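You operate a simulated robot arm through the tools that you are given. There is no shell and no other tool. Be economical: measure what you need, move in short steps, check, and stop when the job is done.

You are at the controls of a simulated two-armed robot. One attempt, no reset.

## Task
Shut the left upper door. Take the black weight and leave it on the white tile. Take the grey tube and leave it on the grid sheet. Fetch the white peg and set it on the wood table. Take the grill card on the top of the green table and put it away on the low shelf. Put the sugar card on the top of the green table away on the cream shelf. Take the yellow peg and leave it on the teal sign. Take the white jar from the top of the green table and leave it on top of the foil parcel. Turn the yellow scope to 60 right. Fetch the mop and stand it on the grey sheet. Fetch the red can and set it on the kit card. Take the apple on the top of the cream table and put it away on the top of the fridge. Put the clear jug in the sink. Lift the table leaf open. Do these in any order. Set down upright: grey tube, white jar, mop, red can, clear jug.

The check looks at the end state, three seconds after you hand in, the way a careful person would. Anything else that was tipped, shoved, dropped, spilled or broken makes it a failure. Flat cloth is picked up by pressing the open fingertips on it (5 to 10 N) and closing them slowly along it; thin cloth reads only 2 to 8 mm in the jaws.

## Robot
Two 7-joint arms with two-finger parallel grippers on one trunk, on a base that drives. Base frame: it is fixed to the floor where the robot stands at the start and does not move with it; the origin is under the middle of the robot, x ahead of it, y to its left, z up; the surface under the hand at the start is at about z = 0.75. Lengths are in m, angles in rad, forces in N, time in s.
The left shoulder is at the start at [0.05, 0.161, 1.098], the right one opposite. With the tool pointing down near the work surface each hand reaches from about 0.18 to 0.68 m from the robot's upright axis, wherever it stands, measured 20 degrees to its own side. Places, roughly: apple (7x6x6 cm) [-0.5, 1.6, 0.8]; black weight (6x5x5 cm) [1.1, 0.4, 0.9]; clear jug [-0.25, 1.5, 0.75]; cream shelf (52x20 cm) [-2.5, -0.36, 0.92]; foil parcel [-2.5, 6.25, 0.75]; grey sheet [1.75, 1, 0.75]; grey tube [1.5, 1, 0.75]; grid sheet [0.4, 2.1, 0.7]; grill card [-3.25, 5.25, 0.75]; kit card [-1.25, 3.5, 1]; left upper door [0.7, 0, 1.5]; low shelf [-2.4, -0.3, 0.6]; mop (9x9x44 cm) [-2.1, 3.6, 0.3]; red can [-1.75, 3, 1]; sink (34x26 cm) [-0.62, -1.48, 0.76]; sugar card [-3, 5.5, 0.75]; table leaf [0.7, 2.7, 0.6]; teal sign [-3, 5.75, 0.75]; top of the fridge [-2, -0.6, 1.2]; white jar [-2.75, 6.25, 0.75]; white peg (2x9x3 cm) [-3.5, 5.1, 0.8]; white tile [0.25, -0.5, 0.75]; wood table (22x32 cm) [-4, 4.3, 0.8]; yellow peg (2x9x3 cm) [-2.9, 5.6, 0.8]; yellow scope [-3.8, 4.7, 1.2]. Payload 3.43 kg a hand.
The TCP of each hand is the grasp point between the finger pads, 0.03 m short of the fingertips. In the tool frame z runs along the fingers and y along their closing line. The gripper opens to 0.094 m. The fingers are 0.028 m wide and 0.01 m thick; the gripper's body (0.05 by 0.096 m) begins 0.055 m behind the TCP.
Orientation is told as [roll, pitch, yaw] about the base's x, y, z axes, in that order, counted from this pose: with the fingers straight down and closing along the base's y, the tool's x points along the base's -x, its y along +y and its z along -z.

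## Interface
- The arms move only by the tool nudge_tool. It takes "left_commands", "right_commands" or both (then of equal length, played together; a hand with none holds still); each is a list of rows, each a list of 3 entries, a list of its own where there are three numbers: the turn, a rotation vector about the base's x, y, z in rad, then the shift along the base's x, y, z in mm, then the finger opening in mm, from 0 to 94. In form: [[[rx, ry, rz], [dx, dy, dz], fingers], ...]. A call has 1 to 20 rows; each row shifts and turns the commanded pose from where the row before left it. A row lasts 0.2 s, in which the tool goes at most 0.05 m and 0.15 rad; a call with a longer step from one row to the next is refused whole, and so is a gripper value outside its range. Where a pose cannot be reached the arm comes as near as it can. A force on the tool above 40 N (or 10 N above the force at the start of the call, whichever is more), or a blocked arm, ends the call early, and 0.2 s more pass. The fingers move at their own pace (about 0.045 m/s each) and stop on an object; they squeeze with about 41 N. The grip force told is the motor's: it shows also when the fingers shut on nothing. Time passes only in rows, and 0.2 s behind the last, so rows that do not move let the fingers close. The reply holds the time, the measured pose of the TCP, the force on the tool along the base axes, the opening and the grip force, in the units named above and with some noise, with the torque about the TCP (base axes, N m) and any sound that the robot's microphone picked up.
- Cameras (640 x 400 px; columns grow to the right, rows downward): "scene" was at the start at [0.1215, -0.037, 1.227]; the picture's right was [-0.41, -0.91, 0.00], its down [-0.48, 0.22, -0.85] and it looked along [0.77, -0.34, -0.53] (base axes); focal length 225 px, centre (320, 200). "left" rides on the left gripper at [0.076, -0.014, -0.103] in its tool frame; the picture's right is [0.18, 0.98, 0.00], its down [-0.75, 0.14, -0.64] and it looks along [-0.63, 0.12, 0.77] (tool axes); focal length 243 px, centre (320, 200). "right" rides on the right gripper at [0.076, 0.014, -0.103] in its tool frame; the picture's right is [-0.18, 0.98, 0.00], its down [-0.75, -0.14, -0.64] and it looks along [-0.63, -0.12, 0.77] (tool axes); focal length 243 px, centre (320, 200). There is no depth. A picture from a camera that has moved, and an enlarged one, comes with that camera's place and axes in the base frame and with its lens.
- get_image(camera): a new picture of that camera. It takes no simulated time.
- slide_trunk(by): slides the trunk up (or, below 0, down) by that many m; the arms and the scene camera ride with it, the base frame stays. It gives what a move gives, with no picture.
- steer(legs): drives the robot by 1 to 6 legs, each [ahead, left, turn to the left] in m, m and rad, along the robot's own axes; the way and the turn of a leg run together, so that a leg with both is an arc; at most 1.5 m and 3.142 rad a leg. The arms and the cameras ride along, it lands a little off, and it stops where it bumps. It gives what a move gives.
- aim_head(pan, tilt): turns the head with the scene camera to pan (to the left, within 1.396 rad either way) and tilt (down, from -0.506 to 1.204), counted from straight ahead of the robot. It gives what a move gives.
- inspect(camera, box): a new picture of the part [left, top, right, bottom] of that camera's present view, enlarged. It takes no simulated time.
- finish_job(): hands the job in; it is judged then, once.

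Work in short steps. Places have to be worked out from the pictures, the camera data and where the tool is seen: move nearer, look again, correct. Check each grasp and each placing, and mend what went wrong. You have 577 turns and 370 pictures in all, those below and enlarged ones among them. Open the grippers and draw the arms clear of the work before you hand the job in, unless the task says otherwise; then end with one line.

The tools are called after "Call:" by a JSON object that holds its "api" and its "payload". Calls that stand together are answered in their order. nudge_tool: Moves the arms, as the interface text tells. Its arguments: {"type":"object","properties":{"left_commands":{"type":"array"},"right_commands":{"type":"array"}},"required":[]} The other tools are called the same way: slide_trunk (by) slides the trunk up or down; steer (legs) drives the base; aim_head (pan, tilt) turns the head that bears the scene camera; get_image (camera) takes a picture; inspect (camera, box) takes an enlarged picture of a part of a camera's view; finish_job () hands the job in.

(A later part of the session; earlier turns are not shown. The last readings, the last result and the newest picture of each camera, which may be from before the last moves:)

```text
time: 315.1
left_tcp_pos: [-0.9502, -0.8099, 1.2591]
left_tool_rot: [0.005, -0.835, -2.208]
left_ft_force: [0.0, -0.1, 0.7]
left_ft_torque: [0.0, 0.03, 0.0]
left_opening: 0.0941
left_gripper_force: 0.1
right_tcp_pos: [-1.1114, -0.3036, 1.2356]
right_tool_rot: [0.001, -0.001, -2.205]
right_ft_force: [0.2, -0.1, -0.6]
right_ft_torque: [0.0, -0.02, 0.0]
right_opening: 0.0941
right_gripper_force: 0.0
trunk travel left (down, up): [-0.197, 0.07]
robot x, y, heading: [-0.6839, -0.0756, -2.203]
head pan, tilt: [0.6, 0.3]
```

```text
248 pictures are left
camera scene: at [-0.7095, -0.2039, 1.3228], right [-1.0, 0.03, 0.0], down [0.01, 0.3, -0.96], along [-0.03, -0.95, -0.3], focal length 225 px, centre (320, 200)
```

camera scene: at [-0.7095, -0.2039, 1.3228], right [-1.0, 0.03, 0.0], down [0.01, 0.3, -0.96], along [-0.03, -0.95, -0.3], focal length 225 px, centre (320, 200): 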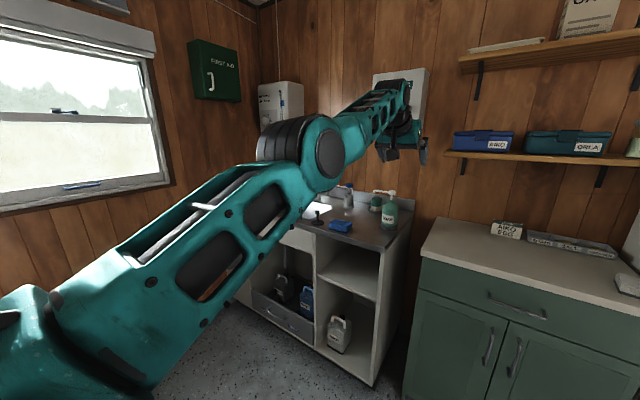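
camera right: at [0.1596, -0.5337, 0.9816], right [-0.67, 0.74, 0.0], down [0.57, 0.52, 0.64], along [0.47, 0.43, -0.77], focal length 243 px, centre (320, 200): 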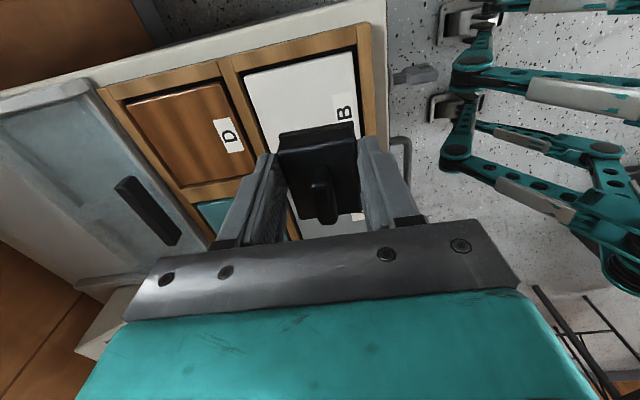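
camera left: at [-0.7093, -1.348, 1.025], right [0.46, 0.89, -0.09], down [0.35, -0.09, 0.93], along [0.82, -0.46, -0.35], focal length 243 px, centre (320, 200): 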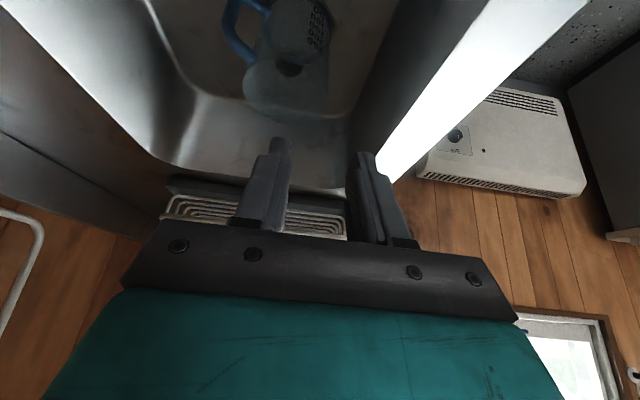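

It now follows. I pull straight back toward the body and level the tool.

Call:
{"api": "nudge_tool", "payload": {"left_commands": [[[0, 0, 0], [22, 30, -5], 94], [[0, 0, 0], [22, 30, -5], 94], [[0, 0, 0], [22, 30, -5], 94], [[0, 0, 0], [22, 30, -10], 94], [[0, 0, 0], [22, 30, -10], 94], [[0, 0, 0], [22, 30, -10], 94], [[0, 0, 0], [20, 26, -10], 94], [[0.113, -0.082, 0], [0, 0, -10], 94], [[0.113, -0.082, 0], [0, 0, -10], 94], [[0.113, -0.082, 0], [0, 0, -10], 94], [[0.113, -0.082, 0], [0, 0, -10], 94], [[0.113, -0.082, 0], [0, 0, 0], 94], [[0.113, -0.082, 0], [0, 0, 0], 94], [[0, 0, 0], [0, 0, 0], 94]]}}

Call:
{"api": "get_image", "payload": {"camera": "scene"}}

```text
time: 318.1
left_tcp_pos: [-0.8943, -0.7084, 1.2248]
left_tool_rot: [0.011, -0.231, -2.223]
left_ft_force: [0.5, 0.1, 0.5]
left_ft_torque: [0.01, 0.01, 0.04]
left_opening: 0.0939
left_gripper_force: 0.0
left hand out of reach, approached as far as the arm can: row 1, 2, 3, 4, 5, 6, 7, 8, 9, 11, 12, 13
right_tcp_pos: [-1.1102, -0.303, 1.2358]
right_tool_rot: [0.001, -0.001, -2.203]
right_ft_force: [-0.6, 0.0, -0.3]
right_ft_torque: [0.0, 0.0, -0.01]
right_opening: 0.094
right_gripper_force: 0.0
trunk travel left (down, up): [-0.197, 0.07]
robot x, y, heading: [-0.683, -0.0778, -2.204]
head pan, tilt: [0.6, 0.3]
```

```text
247 pictures are left
camera scene: at [-0.7096, -0.2038, 1.3228], right [-1.0, 0.03, 0.0], down [0.01, 0.3, -0.96], along [-0.03, -0.95, -0.3], focal length 225 px, centre (320, 200)
```

scene: 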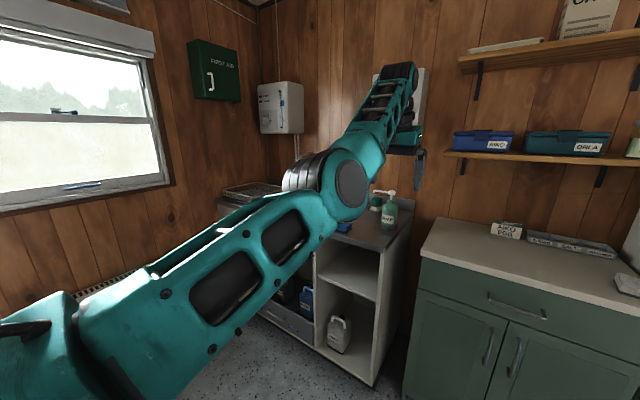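

A roll limit in the upper arm seems to block. I reverse the history: yaw +90° with the left-tilt at the place where the arm was still natural, then unwind there.

Call:
{"api": "nudge_tool", "payload": {"left_commands": [[[0, 0, 0.143], [0, 0, 0], 94], [[0, 0, 0.143], [0, 0, 0], 94], [[0, 0, 0.143], [0, 0, 0], 94], [[0, 0, 0.143], [0, 0, 0], 94], [[0, 0, 0.143], [0, 0, 0], 94], [[0, 0, 0.143], [0, 0, 0], 94], [[0, 0, 0.143], [0, 0, 0], 94], [[0, 0, 0.143], [0, 0, 0], 94], [[0, 0, 0.143], [0, 0, 0], 94], [[0, 0, 0.143], [0, 0, 0], 94], [[0, 0, 0.143], [0, 0, 0], 94], [[-0.085, -0.117, 0], [0, 0, 0], 94], [[-0.085, -0.117, 0], [15, 2, 0], 94], [[0, 0, 0], [30, 5, -15], 94], [[0, 0, 0], [30, 5, -15], 94], [[0, 0, 0], [30, 5, -20], 94], [[0, 0, 0], [30, 5, -20], 94], [[0, 0, 0], [30, 5, -20], 94], [[0, 0, 0], [20, 5, -20], 94], [[0, 0, 0], [0, 0, 0], 94]]}}

Call:
{"api": "get_image", "payload": {"camera": "scene"}}

```text
time: 322.3
left_tcp_pos: [-0.8066, -0.7647, 1.1557]
left_tool_rot: [0.021, -0.522, -0.653]
left_ft_force: [-0.9, 0.2, -0.1]
left_ft_torque: [0.02, 0.02, 0.0]
left_opening: 0.094
left_gripper_force: 0.0
left hand out of reach, approached as far as the arm can: row 5, 6, 7, 8, 9, 10, 11, 13, 14, 15, 16, 17, 18, 19
right_tcp_pos: [-1.1113, -0.3041, 1.235]
right_tool_rot: [0.003, -0.001, -2.203]
right_ft_force: [-0.2, 0.3, 0.9]
right_ft_torque: [-0.01, 0.0, -0.03]
right_opening: 0.094
right_gripper_force: 0.0
trunk travel left (down, up): [-0.197, 0.07]
robot x, y, heading: [-0.6808, -0.0767, -2.2]
head pan, tilt: [0.6, 0.3]
```

```text
246 pictures are left
camera scene: at [-0.7096, -0.2038, 1.3228], right [-1.0, 0.03, 0.0], down [0.01, 0.3, -0.96], along [-0.03, -0.95, -0.3], focal length 225 px, centre (320, 200)
```

scene: 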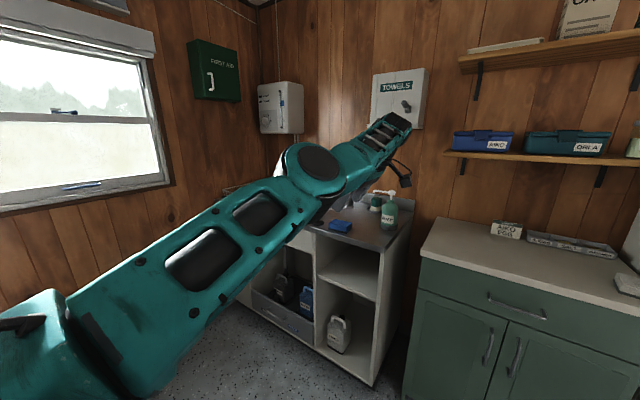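

I try another route: first back to fingers-down with the hand further left (well-conditioned branch), then raise the hand high so the elbow can swing.

Call:
{"api": "nudge_tool", "payload": {"left_commands": [[[0.085, 0.117, 0], [30, -20, 0], 94], [[0.085, 0.117, 0], [30, -20, 0], 94], [[0.085, 0.117, 0], [30, -20, 0], 94], [[0, 0.05, -0.143], [30, -20, 0], 94], [[0, 0, -0.143], [30, -10, 0], 94], [[0, 0, -0.143], [30, 0, 0], 94], [[0, 0, -0.143], [30, 10, 0], 94], [[0, 0, -0.143], [30, 10, 0], 94], [[0, 0, -0.143], [0, 20, 0], 94], [[0, 0, -0.143], [0, 20, 0], 94], [[0, 0, -0.143], [0, 20, 0], 94], [[0, 0, -0.143], [0, 20, 20], 94], [[0, 0, -0.143], [0, 20, 30], 94], [[0, 0, -0.143], [0, 20, 40], 94], [[0, 0, 0], [0, 0, 45], 94], [[0, 0, 0], [0, 0, 45], 94], [[0, 0, 0], [0, 0, 45], 94], [[0, 0, 0], [0, 0, 45], 94], [[0, 0, 0], [0, 0, 0], 94]]}}

Call:
{"api": "get_image", "payload": {"camera": "scene"}}

```text
refused: row 4 steps farther than a row can; nothing moved
```

```text
245 pictures are left
camera scene: at [-0.7096, -0.2038, 1.3228], right [-1.0, 0.03, 0.0], down [0.01, 0.3, -0.96], along [-0.03, -0.95, -0.3], focal length 225 px, centre (320, 200)
```

scene: 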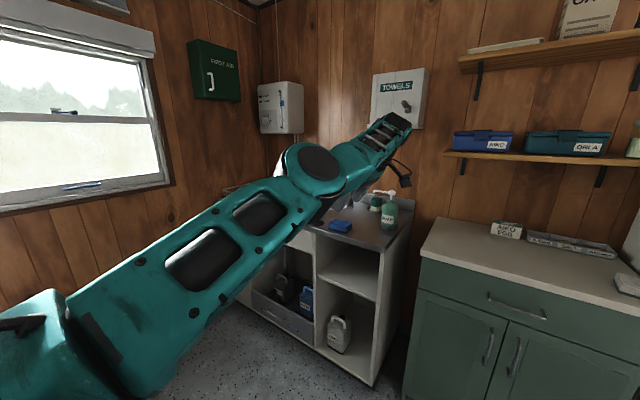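

Call:
{"api": "nudge_tool", "payload": {"left_commands": [[[0.085, 0.117, 0], [30, -20, 0], 94], [[0.085, 0.117, 0], [30, -20, 0], 94], [[0.085, 0.117, 0], [30, -20, 0], 94], [[0, 0, -0.143], [30, -20, 0], 94], [[0, 0, -0.143], [30, -10, 0], 94], [[0, 0, -0.143], [30, 0, 0], 94], [[0, 0, -0.143], [30, 10, 0], 94], [[0, 0, -0.143], [30, 10, 0], 94], [[0, 0, -0.143], [0, 20, 0], 94], [[0, 0, -0.143], [0, 20, 0], 94], [[0, 0, -0.143], [0, 20, 0], 94], [[0, 0, -0.143], [0, 20, 20], 94], [[0, 0, -0.143], [0, 20, 30], 94], [[0, 0, -0.143], [0, 20, 40], 94], [[0, 0, 0], [0, 0, 45], 94], [[0, 0, 0], [0, 0, 45], 94], [[0, 0, 0], [0, 0, 45], 94], [[0, 0, 0], [0, 0, 45], 94], [[0, 0, 0], [0, 0, 0], 94]]}}

Call:
{"api": "get_image", "payload": {"camera": "scene"}}

```text
time: 326.3
left_tcp_pos: [-0.5615, -0.6825, 1.3868]
left_tool_rot: [0.009, -0.093, -2.221]
left_ft_force: [-0.5, -0.5, 0.6]
left_ft_torque: [-0.03, 0.03, -0.01]
left_opening: 0.0942
left_gripper_force: 0.0
left hand out of reach, approached as far as the arm can: row 2, 3, 4, 18
right_tcp_pos: [-1.1111, -0.3026, 1.2349]
right_tool_rot: [0.002, -0.001, -2.203]
right_ft_force: [-0.4, 0.2, -0.5]
right_ft_torque: [-0.01, 0.0, -0.01]
right_opening: 0.094
right_gripper_force: 0.1
trunk travel left (down, up): [-0.197, 0.07]
robot x, y, heading: [-0.6832, -0.0768, -2.2]
head pan, tilt: [0.6, 0.3]
```

```text
244 pictures are left
camera scene: at [-0.7089, -0.2035, 1.3229], right [-1.0, 0.03, 0.0], down [0.01, 0.3, -0.96], along [-0.03, -0.95, -0.3], focal length 225 px, centre (320, 200)
```

scene: 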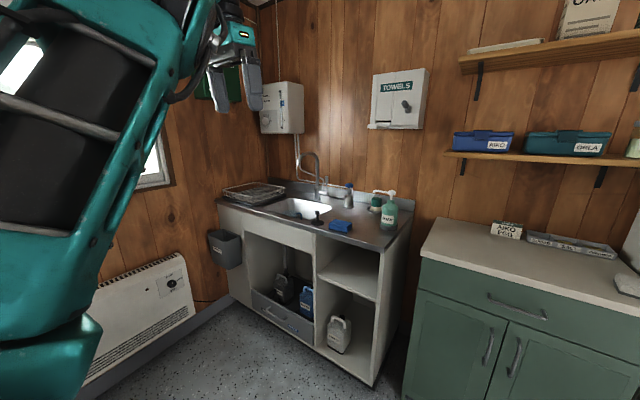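

Now the upper arm is up. I lower the hand moving slightly inward and see which way the elbow goes.

Call:
{"api": "nudge_tool", "payload": {"left_commands": [[[0.04, -0.03, 0], [-10, 8, -30], 94], [[0.04, -0.03, 0], [-10, 8, -30], 94], [[0, 0, 0], [-10, 8, -30], 94], [[0, 0, 0], [-10, 8, -30], 94], [[0, 0, 0], [-10, 8, -30], 94], [[0, 0, 0], [-10, 8, -30], 94], [[0, 0, 0], [-10, 8, -30], 94], [[0, 0, 0], [0, 0, 0], 94]]}}

Call:
{"api": "get_image", "payload": {"camera": "scene"}}

```text
time: 328.1
left_tcp_pos: [-0.6295, -0.6325, 1.1736]
left_tool_rot: [0.007, 0.012, -2.225]
left_ft_force: [1.3, -0.6, -0.7]
left_ft_torque: [0.01, -0.01, 0.02]
left_opening: 0.0941
left_gripper_force: 0.2
left hand out of reach, approached as far as the arm can: row 7
right_tcp_pos: [-1.1115, -0.304, 1.2351]
right_tool_rot: [0.002, 0.0, -2.204]
right_ft_force: [-0.3, 0.7, 0.2]
right_ft_torque: [0.02, -0.02, -0.01]
right_opening: 0.0938
right_gripper_force: 0.0
trunk travel left (down, up): [-0.197, 0.07]
robot x, y, heading: [-0.6815, -0.0736, -2.203]
head pan, tilt: [0.6, 0.3]
```

```text
243 pictures are left
camera scene: at [-0.7096, -0.2036, 1.3229], right [-1.0, 0.03, 0.0], down [0.01, 0.3, -0.96], along [-0.03, -0.95, -0.3], focal length 225 px, centre (320, 200)
```

scene: 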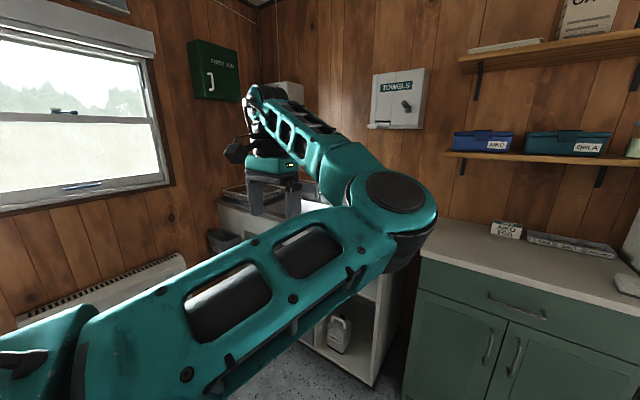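

Call:
{"api": "nudge_tool", "payload": {"left_commands": [[[0, 0, 0], [10, -8, 30], 94], [[0, 0, 0], [10, -8, 30], 94], [[0, 0, 0], [10, -8, 30], 94], [[0, 0, 0], [10, -8, 30], 94], [[0, 0, 0], [10, -8, 30], 94], [[0, 0, 0], [10, 0, 35], 94], [[0, 0, 0], [10, 0, 35], 94], [[0, 0, 0], [10, 10, 30], 94], [[0, 0, 0], [10, 20, 30], 94], [[0, 0, 0], [10, 20, 20], 94], [[0, 0, 0], [0, 0, 0], 94]]}}

Call:
{"api": "get_image", "payload": {"camera": "scene"}}

```text
time: 330.5
left_tcp_pos: [-0.5624, -0.6651, 1.379]
left_tool_rot: [0.008, 0.008, -2.221]
left_ft_force: [0.1, 0.1, 0.1]
left_ft_torque: [0.02, -0.03, -0.01]
left_opening: 0.0941
left_gripper_force: 0.1
left hand out of reach, approached as far as the arm can: row 7, 8, 9, 10
right_tcp_pos: [-1.1104, -0.3046, 1.2349]
right_tool_rot: [0.004, -0.003, -2.204]
right_ft_force: [-0.3, 0.4, 0.3]
right_ft_torque: [0.01, -0.01, 0.01]
right_opening: 0.0941
right_gripper_force: 0.0
trunk travel left (down, up): [-0.197, 0.07]
robot x, y, heading: [-0.6799, -0.076, -2.205]
head pan, tilt: [0.6, 0.3]
```

```text
242 pictures are left
camera scene: at [-0.7097, -0.204, 1.3228], right [-1.0, 0.03, 0.0], down [0.01, 0.3, -0.96], along [-0.03, -0.95, -0.3], focal length 225 px, centre (320, 200)
```

scene: 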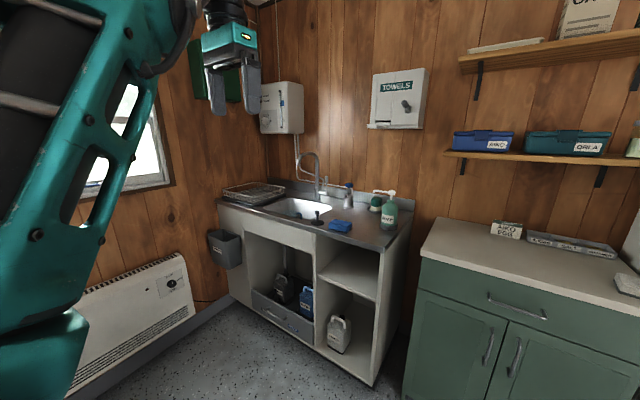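

At elbow-up I now move the hand to the right at this height and look.

Call:
{"api": "nudge_tool", "payload": {"left_commands": [[[0, 0, 0], [-28, 20, 0], 94], [[0, 0, 0], [-28, 20, 0], 94], [[0, 0, 0], [-28, 20, 0], 94], [[0, 0, 0], [-28, 20, 0], 94], [[0, 0, 0], [-28, 20, 0], 94], [[0, 0, 0], [-28, 20, 0], 94], [[0, 0, 0], [-28, 20, 0], 94], [[0, 0, 0], [-28, 20, 0], 94], [[0, 0, 0], [-28, 20, 0], 94], [[0, 0, 0], [0, 0, 0], 94]]}}

Call:
{"api": "aim_head", "payload": {"pan": 0.6, "tilt": -0.1}}

Call:
{"api": "get_image", "payload": {"camera": "scene"}}

```text
time: 332.7
left_tcp_pos: [-0.8027, -0.5094, 1.3771]
left_tool_rot: [0.006, 0.005, -2.221]
left_ft_force: [-0.1, 0.8, 0.2]
left_ft_torque: [-0.03, -0.02, -0.01]
left_opening: 0.094
left_gripper_force: 0.0
left hand out of reach, approached as far as the arm can: row 9
right_tcp_pos: [-1.1107, -0.3037, 1.2365]
right_tool_rot: [0.002, -0.002, -2.203]
right_ft_force: [-0.4, -0.2, 0.3]
right_ft_torque: [-0.02, 0.01, -0.01]
right_opening: 0.0937
right_gripper_force: 0.0
trunk travel left (down, up): [-0.197, 0.07]
robot x, y, heading: [-0.6822, -0.0791, -2.201]
head pan, tilt: [0.6, 0.3]
```

```text
time: 333.6
left_tcp_pos: [-0.8027, -0.5101, 1.3767]
left_tool_rot: [0.005, 0.01, -2.223]
left_ft_force: [-0.2, -0.3, -0.4]
left_ft_torque: [-0.01, 0.01, 0.03]
left_opening: 0.0939
left_gripper_force: 0.1
right_tcp_pos: [-1.111, -0.3044, 1.2367]
right_tool_rot: [0.001, -0.002, -2.204]
right_ft_force: [-0.2, 0.8, 0.2]
right_ft_torque: [0.0, -0.01, 0.02]
right_opening: 0.0941
right_gripper_force: 0.1
trunk travel left (down, up): [-0.197, 0.07]
robot x, y, heading: [-0.6851, -0.0787, -2.203]
head pan, tilt: [0.6, -0.099]
```

```text
241 pictures are left
camera scene: at [-0.7094, -0.1977, 1.3593], right [-1.0, 0.03, 0.0], down [0.0, -0.1, -1.0], along [-0.03, -0.99, 0.1], focal length 225 px, centre (320, 200)
```

scene: 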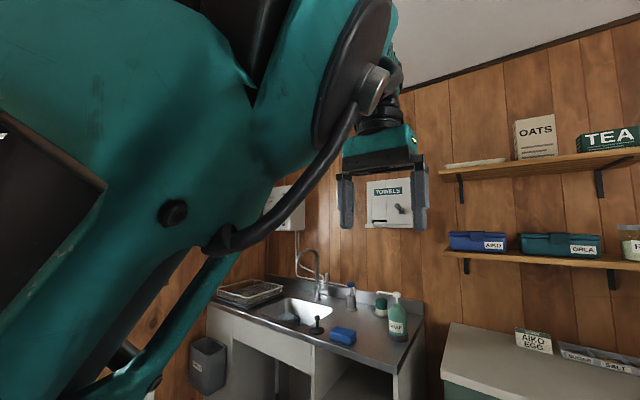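

The elbow is now left/up. I lower the hand from here.

Call:
{"api": "nudge_tool", "payload": {"left_commands": [[[0, 0, 0], [0, 0, -30], 94], [[0, 0, 0], [0, 0, -30], 94], [[0, 0, 0], [0, 0, -30], 94], [[0, 0, 0], [0, 0, -30], 94], [[0, 0, 0], [0, 0, -30], 94], [[0, 0, 0], [0, 0, -30], 94], [[0, 0, 0], [0, 0, -30], 94], [[0, 0, 0], [0, 0, -30], 94], [[0, 0, 0], [0, 0, 0], 94]]}}

Call:
{"api": "aim_head", "payload": {"pan": 0.6, "tilt": 0.3}}

Call:
{"api": "get_image", "payload": {"camera": "scene"}}

```text
time: 335.6
left_tcp_pos: [-0.7864, -0.6072, 1.1887]
left_tool_rot: [0.003, 0.01, -2.22]
left_ft_force: [-1.6, -0.3, 1.0]
left_ft_torque: [-0.02, 0.01, 0.02]
left_opening: 0.0939
left_gripper_force: 0.1
left hand out of reach, approached as far as the arm can: row 1, 2, 3, 4, 5, 6, 7, 8
right_tcp_pos: [-1.1117, -0.3043, 1.2363]
right_tool_rot: [0.001, -0.003, -2.203]
right_ft_force: [0.6, -0.4, 0.1]
right_ft_torque: [0.0, -0.01, -0.02]
right_opening: 0.0941
right_gripper_force: 0.1
trunk travel left (down, up): [-0.197, 0.07]
robot x, y, heading: [-0.6836, -0.0777, -2.203]
head pan, tilt: [0.6, -0.099]
```

```text
time: 336.4
left_tcp_pos: [-0.7844, -0.6066, 1.1891]
left_tool_rot: [0.006, 0.013, -2.222]
left_ft_force: [0.6, -0.8, 0.1]
left_ft_torque: [0.0, 0.01, 0.01]
left_opening: 0.094
left_gripper_force: 0.1
right_tcp_pos: [-1.1104, -0.3039, 1.2359]
right_tool_rot: [0.002, -0.002, -2.205]
right_ft_force: [0.1, -0.5, -0.3]
right_ft_torque: [0.0, 0.01, -0.01]
right_opening: 0.094
right_gripper_force: 0.1
trunk travel left (down, up): [-0.197, 0.07]
robot x, y, heading: [-0.6834, -0.0777, -2.207]
head pan, tilt: [0.6, 0.3]
```

```text
240 pictures are left
camera scene: at [-0.7096, -0.2039, 1.3229], right [-1.0, 0.03, 0.0], down [0.01, 0.29, -0.96], along [-0.03, -0.95, -0.29], focal length 225 px, centre (320, 200)
```

scene: 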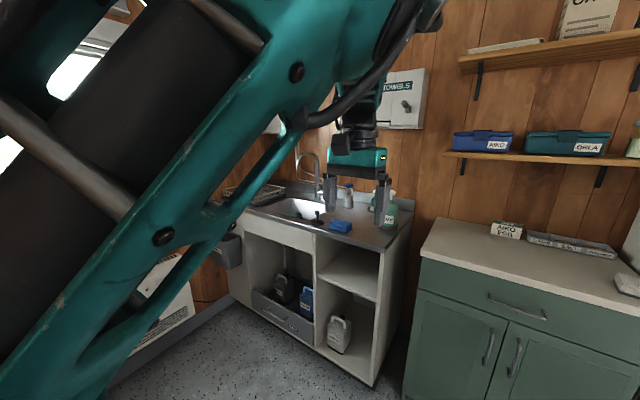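

Call:
{"api": "nudge_tool", "payload": {"left_commands": [[[0, 0, 0], [-28, 20, 0], 94], [[0, 0, 0], [-28, 20, 0], 94], [[0, 0, 0], [-28, 20, 0], 94], [[0, 0, 0], [-28, 20, 0], 94], [[0, 0, 0], [-20, 15, -20], 94], [[0, 0, 0], [0, 0, -30], 94], [[0, 0, 0], [0, 0, -30], 94], [[0, 0, 0], [0, 0, -30], 94], [[0, 0, 0], [0, 0, 0], 94]]}}

Call:
{"api": "get_image", "payload": {"camera": "scene"}}

```text
time: 338.4
left_tcp_pos: [-0.9302, -0.6255, 1.1212]
left_tool_rot: [0.006, 0.015, -2.222]
left_ft_force: [0.6, -0.6, 0.8]
left_ft_torque: [0.01, 0.0, 0.0]
left_opening: 0.0942
left_gripper_force: 0.1
left hand out of reach, approached as far as the arm can: row 1, 2, 3, 4, 5, 6, 7, 8
right_tcp_pos: [-1.1108, -0.3039, 1.2351]
right_tool_rot: [0.0, 0.0, -2.202]
right_ft_force: [-0.2, 0.0, -0.2]
right_ft_torque: [0.0, 0.0, -0.02]
right_opening: 0.0942
right_gripper_force: 0.0
trunk travel left (down, up): [-0.197, 0.07]
robot x, y, heading: [-0.6847, -0.0761, -2.202]
head pan, tilt: [0.6, 0.3]
```

```text
239 pictures are left
camera scene: at [-0.7095, -0.2037, 1.3228], right [-1.0, 0.03, 0.0], down [0.01, 0.3, -0.96], along [-0.03, -0.95, -0.3], focal length 225 px, centre (320, 200)
```

scene: 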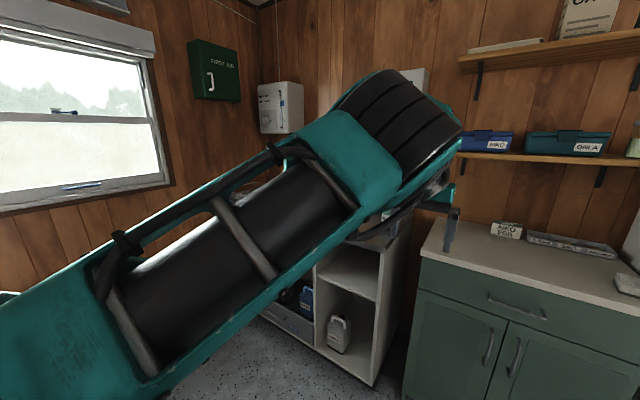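

The upper arm now shows its natural face. I pull the hand inward.

Call:
{"api": "nudge_tool", "payload": {"left_commands": [[[0, 0, 0], [15, 25, 0], 94], [[0, 0, 0], [15, 25, 0], 94], [[0, 0, 0], [15, 25, 0], 94], [[0, 0, 0], [15, 25, 0], 94], [[0, 0, 0], [15, 25, 0], 94], [[0, 0, 0], [15, 25, 0], 94], [[0, 0, 0], [0, 0, 0], 94]]}}

Call:
{"api": "get_image", "payload": {"camera": "scene"}}

```text
time: 340.0
left_tcp_pos: [-0.8801, -0.6289, 1.1528]
left_tool_rot: [-0.003, 0.018, -2.211]
left_ft_force: [0.1, -0.3, -0.8]
left_ft_torque: [0.03, 0.03, 0.01]
left_opening: 0.0937
left_gripper_force: 0.1
left hand out of reach, approached as far as the arm can: row 1, 2, 3, 4, 5, 6
right_tcp_pos: [-1.1104, -0.3034, 1.2359]
right_tool_rot: [-0.001, -0.001, -2.202]
right_ft_force: [0.3, -0.5, 1.2]
right_ft_torque: [0.0, -0.05, 0.0]
right_opening: 0.0939
right_gripper_force: 0.1
trunk travel left (down, up): [-0.197, 0.07]
robot x, y, heading: [-0.6802, -0.0756, -2.208]
head pan, tilt: [0.6, 0.3]
```

```text
238 pictures are left
camera scene: at [-0.7098, -0.204, 1.3228], right [-1.0, 0.03, 0.0], down [0.01, 0.3, -0.96], along [-0.03, -0.95, -0.3], focal length 225 px, centre (320, 200)
```

scene: 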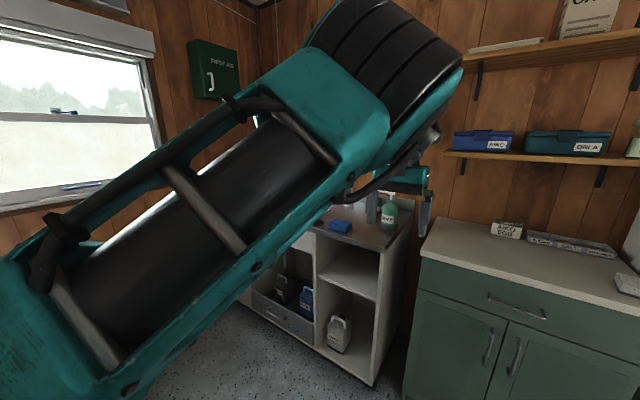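

Call:
{"api": "nudge_tool", "payload": {"left_commands": [[[0, 0, 0.145], [0, 0, 0], 94], [[0, 0, 0.145], [0, 0, 0], 94], [[0, 0, 0.145], [0, 0, 0], 94], [[0, 0, 0.145], [0, 0, 0], 94], [[0, 0, 0.145], [10, 20, 0], 94], [[0, 0, 0.145], [10, 20, 0], 94], [[0, 0, 0.145], [10, 20, 0], 94], [[0, 0, 0.145], [10, 20, 0], 94], [[0, 0, 0], [10, 20, 0], 94], [[0, 0, 0], [10, 20, 0], 94], [[0, 0, 0], [0, 0, 0], 94]]}}

Call:
{"api": "get_image", "payload": {"camera": "scene"}}

```text
time: 342.4
left_tcp_pos: [-0.8181, -0.6135, 1.1873]
left_tool_rot: [0.003, 0.017, -1.061]
left_ft_force: [0.5, -0.4, 0.3]
left_ft_torque: [0.03, -0.02, -0.03]
left_opening: 0.0938
left_gripper_force: 0.1
left hand out of reach, approached as far as the arm can: row 5, 6, 7, 8, 9, 10
right_tcp_pos: [-1.1115, -0.3038, 1.2351]
right_tool_rot: [0.003, -0.001, -2.202]
right_ft_force: [0.9, 0.7, 1.0]
right_ft_torque: [0.01, 0.0, 0.0]
right_opening: 0.094
right_gripper_force: 0.1
trunk travel left (down, up): [-0.197, 0.07]
robot x, y, heading: [-0.6802, -0.0762, -2.199]
head pan, tilt: [0.6, 0.3]
```

```text
237 pictures are left
camera scene: at [-0.7097, -0.204, 1.3228], right [-1.0, 0.03, 0.0], down [0.01, 0.3, -0.96], along [-0.03, -0.95, -0.3], focal length 225 px, centre (320, 200)
```

scene: 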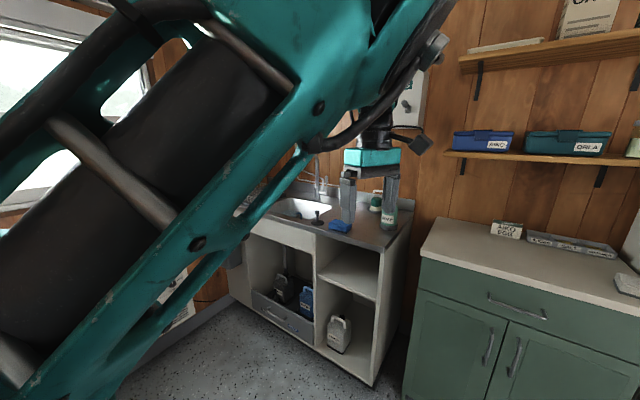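

I move the right hand further right to make room, then take the left hand across to the right and pull inward so the elbow must fall to the left.

Call:
{"api": "nudge_tool", "payload": {"right_commands": [[[0, 0, 0], [-32, 24, 0], 94], [[0, 0, 0], [-32, 24, 0], 94], [[0, 0, 0], [-32, 24, 0], 94], [[0, 0, 0], [-32, 24, 0], 94], [[0, 0, 0], [-32, 24, 0], 94], [[0, 0, 0], [0, 0, 0], 94], [[0, 0, 0], [0, 0, 0], 94], [[0, 0, 0], [0, 0, 0], 94], [[0, 0, 0], [0, 0, 0], 94], [[0, 0, 0], [0, 0, 0], 94], [[0, 0, 0], [0, 0, 0], 94], [[0, 0, 0], [0, 0, 0], 94], [[0, 0, 0], [0, 0, 0], 94], [[0, 0, 0], [0, 0, 0], 94]], "left_commands": [[[0, 0, -0.14], [-25, -5, 0], 94], [[0, 0, -0.14], [-30, 0, 0], 94], [[0, 0, -0.14], [-30, 5, 0], 94], [[0, 0, -0.14], [-30, 10, 0], 94], [[0, 0, -0.14], [-30, 15, 0], 94], [[0, 0, -0.14], [-30, 20, 0], 94], [[0, 0, -0.14], [-30, 20, 0], 94], [[0, 0, -0.14], [0, 30, 0], 94], [[0, 0, 0], [10, 30, 0], 94], [[0, 0, 0], [10, 30, 0], 94], [[0, 0, 0], [10, 30, 0], 94], [[0, 0, 0], [10, 30, 0], 94], [[0, 0, 0], [10, 30, 0], 94], [[0, 0, 0], [0, 0, 0], 94]]}}

Call:
{"api": "get_image", "payload": {"camera": "scene"}}

```text
time: 345.4
left_tcp_pos: [-1.0127, -0.5217, 1.1987]
left_tool_rot: [0.008, 0.011, -2.181]
left_ft_force: [0.7, -0.5, -0.5]
left_ft_torque: [0.02, 0.04, -0.03]
left_opening: 0.0939
left_gripper_force: 0.1
left hand out of reach, approached as far as the arm can: row 7, 8, 9, 10, 11, 12, 13
right_tcp_pos: [-1.2713, -0.1835, 1.2364]
right_tool_rot: [0.003, -0.003, -2.202]
right_ft_force: [-0.5, -0.4, -0.4]
right_ft_torque: [-0.01, 0.01, 0.04]
right_opening: 0.0939
right_gripper_force: 0.1
trunk travel left (down, up): [-0.197, 0.07]
robot x, y, heading: [-0.6814, -0.0743, -2.199]
head pan, tilt: [0.6, 0.3]
```

```text
236 pictures are left
camera scene: at [-0.7096, -0.2039, 1.3228], right [-1.0, 0.03, 0.0], down [0.01, 0.3, -0.96], along [-0.03, -0.95, -0.3], focal length 225 px, centre (320, 200)
```

scene: 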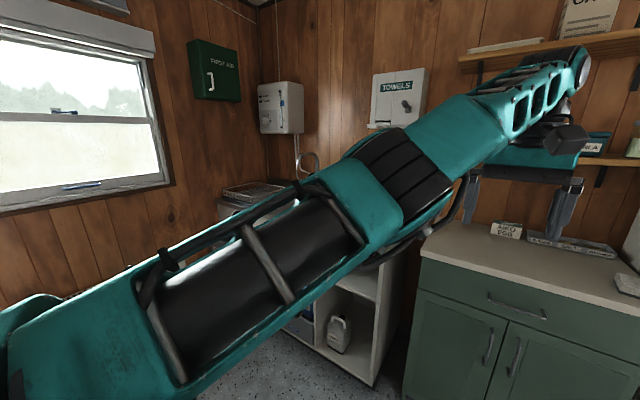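

Now it looks natural (elbow left). I bring the hand back leftward and inward.

Call:
{"api": "nudge_tool", "payload": {"left_commands": [[[0, 0, 0], [10, 30, -5], 94], [[0, 0, 0], [10, 30, -5], 94], [[0, 0, 0], [10, 30, -5], 94], [[0, 0, 0], [10, 30, -5], 94], [[0, 0, 0], [20, 10, -5], 94], [[0, 0, 0], [30, -10, -5], 94], [[0, 0, 0], [30, -10, -5], 94], [[0, 0, 0], [30, -15, -5], 94], [[0, 0, 0], [30, -15, -5], 94], [[0, 0, 0], [0, 0, 0], 94]]}}

Call:
{"api": "get_image", "payload": {"camera": "scene"}}

```text
time: 347.6
left_tcp_pos: [-0.9471, -0.613, 1.2046]
left_tool_rot: [0.009, 0.013, -2.182]
left_ft_force: [-0.2, -0.7, -0.3]
left_ft_torque: [-0.02, 0.0, 0.0]
left_opening: 0.0941
left_gripper_force: 0.1
left hand out of reach, approached as far as the arm can: row 1, 2, 3, 4, 5, 6, 7, 8, 9
right_tcp_pos: [-1.2712, -0.1835, 1.2344]
right_tool_rot: [0.002, -0.001, -2.202]
right_ft_force: [-0.7, -0.1, 0.5]
right_ft_torque: [-0.03, 0.0, 0.01]
right_opening: 0.094
right_gripper_force: 0.0
trunk travel left (down, up): [-0.197, 0.07]
robot x, y, heading: [-0.6805, -0.078, -2.201]
head pan, tilt: [0.6, 0.3]
```

```text
235 pictures are left
camera scene: at [-0.7098, -0.2037, 1.3228], right [-1.0, 0.03, 0.0], down [0.01, 0.3, -0.96], along [-0.03, -0.95, -0.3], focal length 225 px, centre (320, 200)
```

scene: 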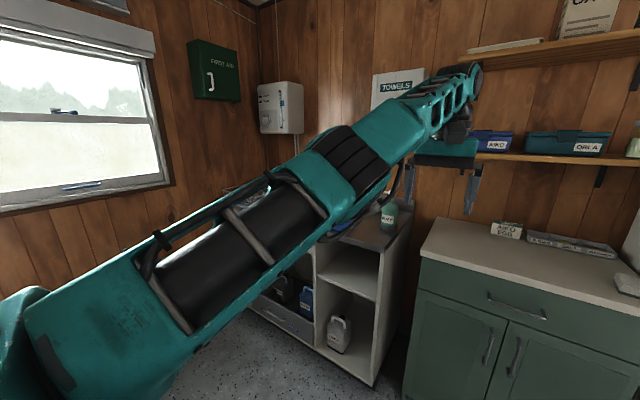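

Call:
{"api": "nudge_tool", "payload": {"left_commands": [[[0, 0, 0], [-30, 22, 0], 94], [[0, 0, 0], [-30, 22, 0], 94], [[0, 0, 0], [-30, 22, 0], 94], [[0, 0, 0], [-30, 22, 0], 94], [[0, 0, 0], [-30, 22, 0], 94], [[0, 0, 0], [-30, 22, 0], 94], [[0, 0, 0], [0, 35, 0], 94], [[0, 0, 0], [0, 35, 0], 94], [[0, 0, 0], [0, 35, 0], 94], [[0, 0, 0], [0, 35, 0], 94], [[0, 0, 0], [0, 0, 0], 94]]}}

Call:
{"api": "get_image", "payload": {"camera": "scene"}}

```text
time: 350.0
left_tcp_pos: [-1.0132, -0.5192, 1.2019]
left_tool_rot: [0.006, 0.011, -2.182]
left_ft_force: [-0.5, 0.1, 0.6]
left_ft_torque: [-0.01, -0.03, -0.03]
left_opening: 0.0938
left_gripper_force: 0.0
left hand out of reach, approached as far as the arm can: row 1, 2, 3, 4, 5, 6, 7, 8, 9, 10
right_tcp_pos: [-1.2703, -0.1837, 1.2351]
right_tool_rot: [0.002, -0.002, -2.203]
right_ft_force: [-0.5, 0.7, 0.6]
right_ft_torque: [0.01, 0.01, -0.01]
right_opening: 0.094
right_gripper_force: 0.2
trunk travel left (down, up): [-0.197, 0.07]
robot x, y, heading: [-0.681, -0.0788, -2.204]
head pan, tilt: [0.6, 0.3]
```

```text
234 pictures are left
camera scene: at [-0.7096, -0.2039, 1.3228], right [-1.0, 0.03, 0.0], down [0.01, 0.3, -0.96], along [-0.03, -0.95, -0.3], focal length 225 px, centre (320, 200)
```

scene: 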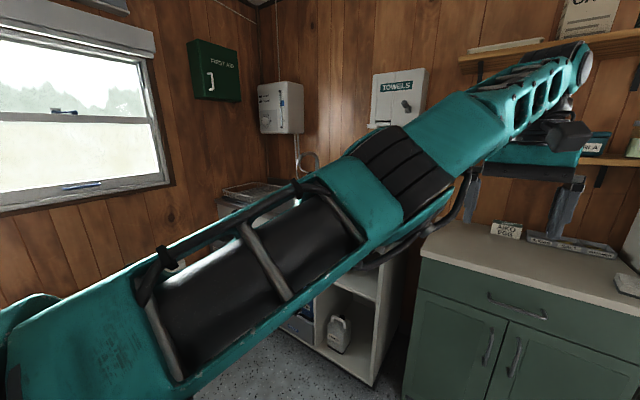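

The elbow axis is horizontal here, so bending moves the hand down. I command down-and-inward.

Call:
{"api": "nudge_tool", "payload": {"left_commands": [[[0, 0, 0], [0, 0, -40], 94], [[0, 0, 0], [0, 0, -40], 94], [[0, 0, 0], [0, 0, -40], 94], [[0, 0, 0], [8, 20, -40], 94], [[0, 0, 0], [8, 30, -20], 94], [[0, 0, 0], [8, 40, 0], 94], [[0, 0, 0], [8, 40, 0], 94], [[0, 0, 0], [8, 40, 0], 94], [[0, 0, 0], [0, 0, 0], 94]]}}

Call:
{"api": "get_image", "payload": {"camera": "scene"}}

```text
time: 352.0
left_tcp_pos: [-1.0373, -0.5525, 1.0626]
left_tool_rot: [0.006, 0.012, -2.18]
left_ft_force: [-0.2, 0.0, -0.5]
left_ft_torque: [-0.02, -0.01, 0.01]
left_opening: 0.0941
left_gripper_force: 0.1
left hand out of reach, approached as far as the arm can: row 1, 2, 3, 4, 5, 6, 7, 8
right_tcp_pos: [-1.2703, -0.1825, 1.2349]
right_tool_rot: [0.001, -0.003, -2.202]
right_ft_force: [0.5, -0.4, 0.4]
right_ft_torque: [0.02, 0.02, 0.0]
right_opening: 0.0938
right_gripper_force: 0.0
trunk travel left (down, up): [-0.197, 0.07]
robot x, y, heading: [-0.6834, -0.0783, -2.201]
head pan, tilt: [0.6, 0.3]
```

```text
233 pictures are left
camera scene: at [-0.7097, -0.204, 1.3228], right [-1.0, 0.03, 0.0], down [0.01, 0.3, -0.96], along [-0.03, -0.95, -0.3], focal length 225 px, centre (320, 200)
```

scene: 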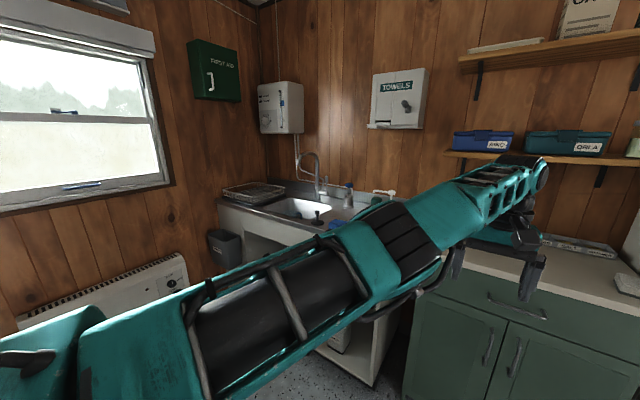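

Call:
{"api": "nudge_tool", "payload": {"left_commands": [[[0, 0, 0], [0, 10, 45], 94], [[0, 0, 0], [0, 10, 45], 94], [[0, 0, 0], [0, 10, 45], 94], [[0, 0, 0], [0, 10, 45], 94], [[0, 0, 0], [0, 10, 45], 94], [[0, 0, 0], [0, 20, 40], 94], [[0, 0, 0], [0, 30, 20], 94], [[0, 0, 0], [0, 35, 0], 94], [[0, 0, 0], [0, 35, 0], 94], [[0, 0, 0], [0, 35, 0], 94], [[0, 0, 0], [0, 0, 0], 94]]}}

Call:
{"api": "get_image", "payload": {"camera": "scene"}}

```text
time: 354.4
left_tcp_pos: [-1.0042, -0.5067, 1.2366]
left_tool_rot: [0.003, 0.007, -2.18]
left_ft_force: [0.4, 0.3, 0.1]
left_ft_torque: [-0.01, 0.01, 0.0]
left_opening: 0.0939
left_gripper_force: 0.1
left hand out of reach, approached as far as the arm can: row 1, 2, 3, 4, 5, 6, 7, 8, 9, 10
right_tcp_pos: [-1.2712, -0.1834, 1.2372]
right_tool_rot: [0.0, -0.002, -2.203]
right_ft_force: [-0.2, 0.7, 0.4]
right_ft_torque: [0.03, 0.0, 0.0]
right_opening: 0.0939
right_gripper_force: 0.2
trunk travel left (down, up): [-0.197, 0.07]
robot x, y, heading: [-0.6848, -0.075, -2.204]
head pan, tilt: [0.6, 0.3]
```

```text
232 pictures are left
camera scene: at [-0.7096, -0.2039, 1.3228], right [-1.0, 0.03, 0.0], down [0.01, 0.3, -0.96], along [-0.03, -0.95, -0.3], focal length 225 px, centre (320, 200)
```

scene: 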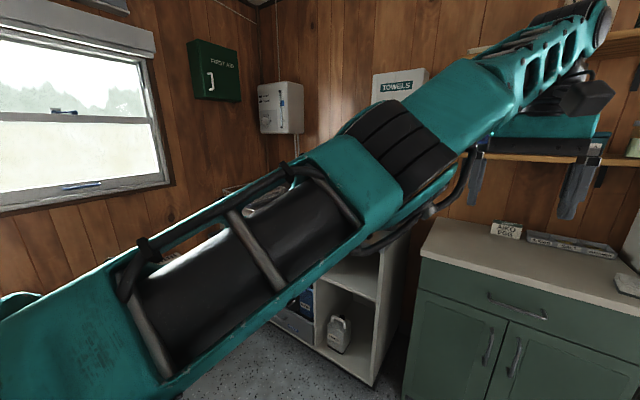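

I try the escape that worked before: a long move left and then inward.

Call:
{"api": "nudge_tool", "payload": {"left_commands": [[[0, 0, 0], [30, -20, 0], 94], [[0, 0, 0], [30, -20, 0], 94], [[0, 0, 0], [30, -20, 0], 94], [[0, 0, 0], [30, -20, 0], 94], [[0, 0, 0], [30, -10, 0], 94], [[0, 0, 0], [30, -10, 0], 94], [[0, 0, 0], [30, 0, 0], 94], [[0, 0, 0], [30, 10, 0], 94], [[0, 0, 0], [30, 10, 0], 94], [[0, 0, 0], [20, 20, 0], 94], [[0, 0, 0], [0, 20, 0], 94], [[0, 0, 0], [0, 20, 0], 94], [[0, 0, 0], [0, 20, 0], 94], [[0, 0, 0], [0, 20, 0], 94], [[0, 0, 0], [0, 0, 0], 94]]}}

Call:
{"api": "get_image", "payload": {"camera": "scene"}}

```text
time: 357.6
left_tcp_pos: [-0.7013, -0.546, 1.2588]
left_tool_rot: [0.0, 0.024, -2.179]
left_ft_force: [0.0, -1.1, 0.6]
left_ft_torque: [-0.01, 0.01, 0.02]
left_opening: 0.0942
left_gripper_force: 0.1
left hand out of reach, approached as far as the arm can: row 1, 2, 11, 12, 13, 14
right_tcp_pos: [-1.2708, -0.1848, 1.2358]
right_tool_rot: [0.002, -0.001, -2.2]
right_ft_force: [0.7, 1.4, 0.2]
right_ft_torque: [0.03, 0.01, 0.01]
right_opening: 0.0939
right_gripper_force: 0.1
trunk travel left (down, up): [-0.197, 0.07]
robot x, y, heading: [-0.6799, -0.0781, -2.208]
head pan, tilt: [0.6, 0.3]
```

```text
231 pictures are left
camera scene: at [-0.7036, -0.2032, 1.3382], right [-1.0, -0.04, 0.0], down [0.0, 0.13, -0.99], along [0.03, -0.99, -0.13], focal length 225 px, centre (320, 200)
```

scene: 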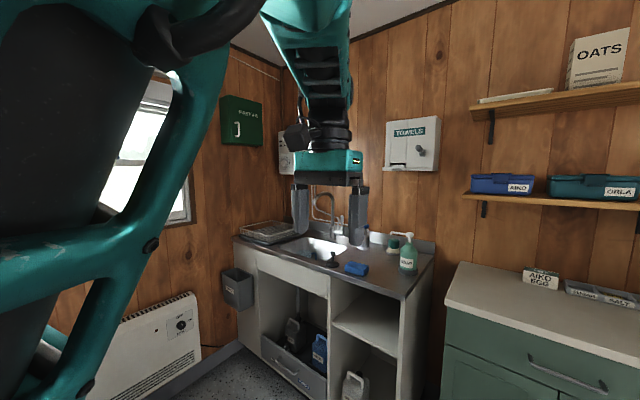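

The bent elbow-up state is back (near the head). I tilt the fingers to the right so the wrist and elbow go left, then lower.

Call:
{"api": "nudge_tool", "payload": {"left_commands": [[[0.081, 0.111, 0], [-5, -6, 0], 94], [[0.081, 0.111, 0], [-5, -6, 0], 94], [[0.081, 0.111, 0], [-5, -6, 0], 94], [[0.081, 0.111, 0], [-5, -6, 0], 94], [[0.081, 0.111, 0], [-5, -6, 0], 94], [[0.081, 0.111, 0], [-5, -6, 0], 94], [[0.081, 0.111, 0], [0, 0, 0], 94], [[0.081, 0.111, 0], [0, 0, 0], 94], [[0, 0, 0], [0, 0, -25], 94], [[0, 0, 0], [0, 0, -25], 94], [[0, 0, 0], [0, 0, -25], 94], [[0, 0, 0], [0, 0, -25], 94], [[0, 0, 0], [0, 0, -25], 94], [[0, 0, 0], [0, 0, 0], 94]]}}

Call:
{"api": "get_image", "payload": {"camera": "scene"}}

```text
time: 360.6
left_tcp_pos: [-0.7314, -0.5791, 1.138]
left_tool_rot: [-1.094, 0.024, -2.204]
left_ft_force: [-0.5, -1.0, 0.3]
left_ft_torque: [0.02, 0.01, 0.01]
left_opening: 0.0938
left_gripper_force: 0.1
right_tcp_pos: [-1.2702, -0.1825, 1.2361]
right_tool_rot: [0.002, -0.004, -2.201]
right_ft_force: [-0.4, 1.0, -0.3]
right_ft_torque: [-0.01, -0.01, 0.01]
right_opening: 0.0939
right_gripper_force: 0.0
trunk travel left (down, up): [-0.197, 0.07]
robot x, y, heading: [-0.6858, -0.0761, -2.203]
head pan, tilt: [0.6, 0.3]
```

```text
230 pictures are left
camera scene: at [-0.7095, -0.2037, 1.3228], right [-1.0, 0.03, 0.0], down [0.01, 0.3, -0.96], along [-0.03, -0.95, -0.3], focal length 225 px, centre (320, 200)
```

scene: 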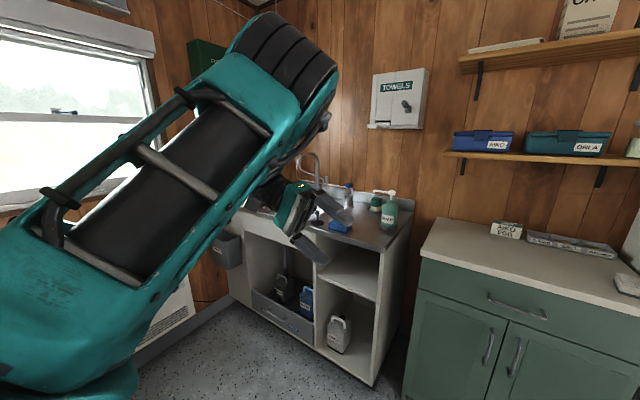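

All reachable now. I move a bit right/inward and untilt gradually.

Call:
{"api": "nudge_tool", "payload": {"left_commands": [[[0, 0, 0], [0, 20, -25], 94], [[0, 0, 0], [0, 20, -25], 94], [[0, 0, 0], [0, 20, -20], 94], [[-0.081, -0.111, 0], [0, 0, 0], 94], [[-0.081, -0.111, 0], [0, 0, 0], 94], [[-0.081, -0.111, 0], [0, 0, 0], 94], [[-0.081, -0.111, 0], [0, 0, 0], 94], [[-0.081, -0.111, 0], [0, 0, 0], 94], [[-0.081, -0.111, 0], [0, 0, 0], 94], [[-0.081, -0.111, 0], [0, 0, 0], 94], [[-0.081, -0.111, 0], [0, 0, 0], 94], [[0, 0, 0], [0, 0, 0], 94]]}}

Call:
{"api": "get_image", "payload": {"camera": "scene"}}

```text
time: 363.2
left_tcp_pos: [-0.6854, -0.5754, 1.0726]
left_tool_rot: [0.005, 0.01, -2.182]
left_ft_force: [0.6, 0.3, -0.4]
left_ft_torque: [0.0, 0.0, 0.02]
left_opening: 0.0942
left_gripper_force: 0.0
left hand out of reach, approached as far as the arm can: row 9, 10, 11
right_tcp_pos: [-1.2707, -0.183, 1.2355]
right_tool_rot: [0.002, -0.002, -2.204]
right_ft_force: [-0.2, 0.0, 0.3]
right_ft_torque: [0.03, 0.0, 0.02]
right_opening: 0.0941
right_gripper_force: 0.1
trunk travel left (down, up): [-0.197, 0.07]
robot x, y, heading: [-0.6807, -0.0768, -2.206]
head pan, tilt: [0.6, 0.3]
```

```text
229 pictures are left
camera scene: at [-0.7096, -0.2039, 1.3228], right [-1.0, 0.03, 0.0], down [0.01, 0.3, -0.96], along [-0.03, -0.95, -0.3], focal length 225 px, centre (320, 200)
```

scene: 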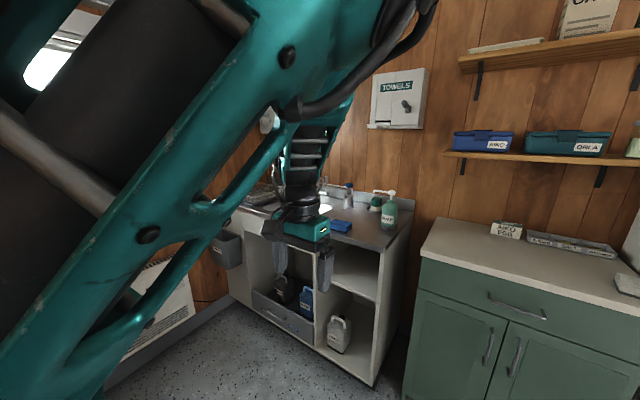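

Call:
{"api": "nudge_tool", "payload": {"left_commands": [[[0.081, 0.111, 0], [0, 0, 0], 94], [[0.081, 0.111, 0], [0, 0, 0], 94], [[0.081, 0.111, 0], [0, 0, 0], 94], [[0.081, 0.111, 0], [0, 0, 0], 94], [[0.081, 0.111, 0], [0, 0, 0], 94], [[0.081, 0.111, 0], [0, 0, 0], 94], [[0.081, 0.111, 0], [0, 0, 0], 94], [[0.081, 0.111, 0], [0, 0, 0], 94], [[0.06, 0.08, 0], [0, 0, -30], 94], [[0.06, 0.08, 0], [0, 0, -30], 94], [[0.06, 0.08, 0], [0, 0, -30], 94], [[0.06, 0.08, 0], [-15, 0, -30], 94], [[0, 0, 0], [-20, 10, 0], 94], [[0, 0, 0], [-20, 10, 0], 94], [[0, 0, 0], [-20, 10, 0], 94], [[0, 0, 0], [0, 0, 0], 94]]}}

Call:
{"api": "get_image", "payload": {"camera": "scene"}}

```text
time: 366.6
left_tcp_pos: [-0.751, -0.5311, 0.97]
left_tool_rot: [-1.429, 0.025, -2.201]
left_ft_force: [-0.2, -0.5, 0.4]
left_ft_torque: [0.01, -0.01, 0.03]
left_opening: 0.0941
left_gripper_force: 0.0
left hand out of reach, approached as far as the arm can: row 12
right_tcp_pos: [-1.2702, -0.1848, 1.2356]
right_tool_rot: [0.001, -0.001, -2.203]
right_ft_force: [0.3, 0.8, 0.1]
right_ft_torque: [0.02, 0.01, 0.01]
right_opening: 0.0944
right_gripper_force: 0.1
trunk travel left (down, up): [-0.197, 0.07]
robot x, y, heading: [-0.6827, -0.078, -2.203]
head pan, tilt: [0.6, 0.3]
```

```text
228 pictures are left
camera scene: at [-0.7094, -0.204, 1.3228], right [-1.0, 0.03, 0.0], down [0.01, 0.3, -0.96], along [-0.03, -0.95, -0.3], focal length 225 px, centre (320, 200)
```

scene: 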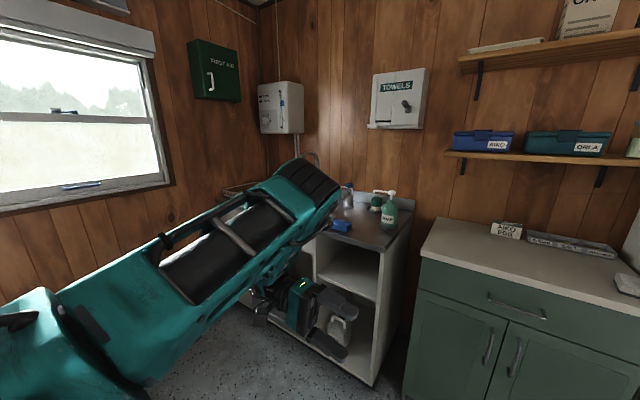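

The elbow is lower-left now. I untilt in place, rising slightly.

Call:
{"api": "nudge_tool", "payload": {"left_commands": [[[-0.081, -0.111, 0], [0, 0, 5], 94], [[-0.081, -0.111, 0], [0, 0, 5], 94], [[-0.081, -0.111, 0], [0, 0, 5], 94], [[-0.081, -0.111, 0], [0, 0, 5], 94], [[-0.081, -0.111, 0], [0, 0, 5], 94], [[-0.081, -0.111, 0], [0, 0, 5], 94], [[-0.081, -0.111, 0], [0, 0, 5], 94], [[-0.081, -0.111, 0], [0, 0, 5], 94], [[-0.081, -0.111, 0], [0, 0, 5], 94], [[-0.081, -0.111, 0], [0, 0, 5], 94], [[0, 0, 0], [0, 0, 0], 94]]}}

Call:
{"api": "get_image", "payload": {"camera": "scene"}}

```text
time: 369.0
left_tcp_pos: [-0.7102, -0.5847, 1.0202]
left_tool_rot: [-0.071, 0.006, -2.167]
left_ft_force: [-0.1, 0.6, -0.6]
left_ft_torque: [-0.06, -0.01, -0.02]
left_opening: 0.094
left_gripper_force: 0.1
left hand out of reach, approached as far as the arm can: row 8, 9, 10
right_tcp_pos: [-1.2717, -0.1845, 1.2368]
right_tool_rot: [0.003, -0.001, -2.203]
right_ft_force: [-0.5, 0.4, 0.3]
right_ft_torque: [-0.02, 0.0, -0.03]
right_opening: 0.0939
right_gripper_force: 0.0
trunk travel left (down, up): [-0.197, 0.07]
robot x, y, heading: [-0.6778, -0.0771, -2.2]
head pan, tilt: [0.6, 0.3]
```

```text
227 pictures are left
camera scene: at [-0.7096, -0.2039, 1.3228], right [-1.0, 0.03, 0.0], down [0.01, 0.3, -0.96], along [-0.03, -0.95, -0.3], focal length 225 px, centre (320, 200)
```

scene: 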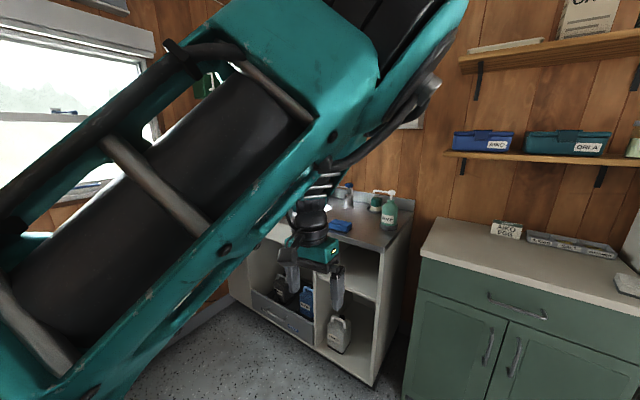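

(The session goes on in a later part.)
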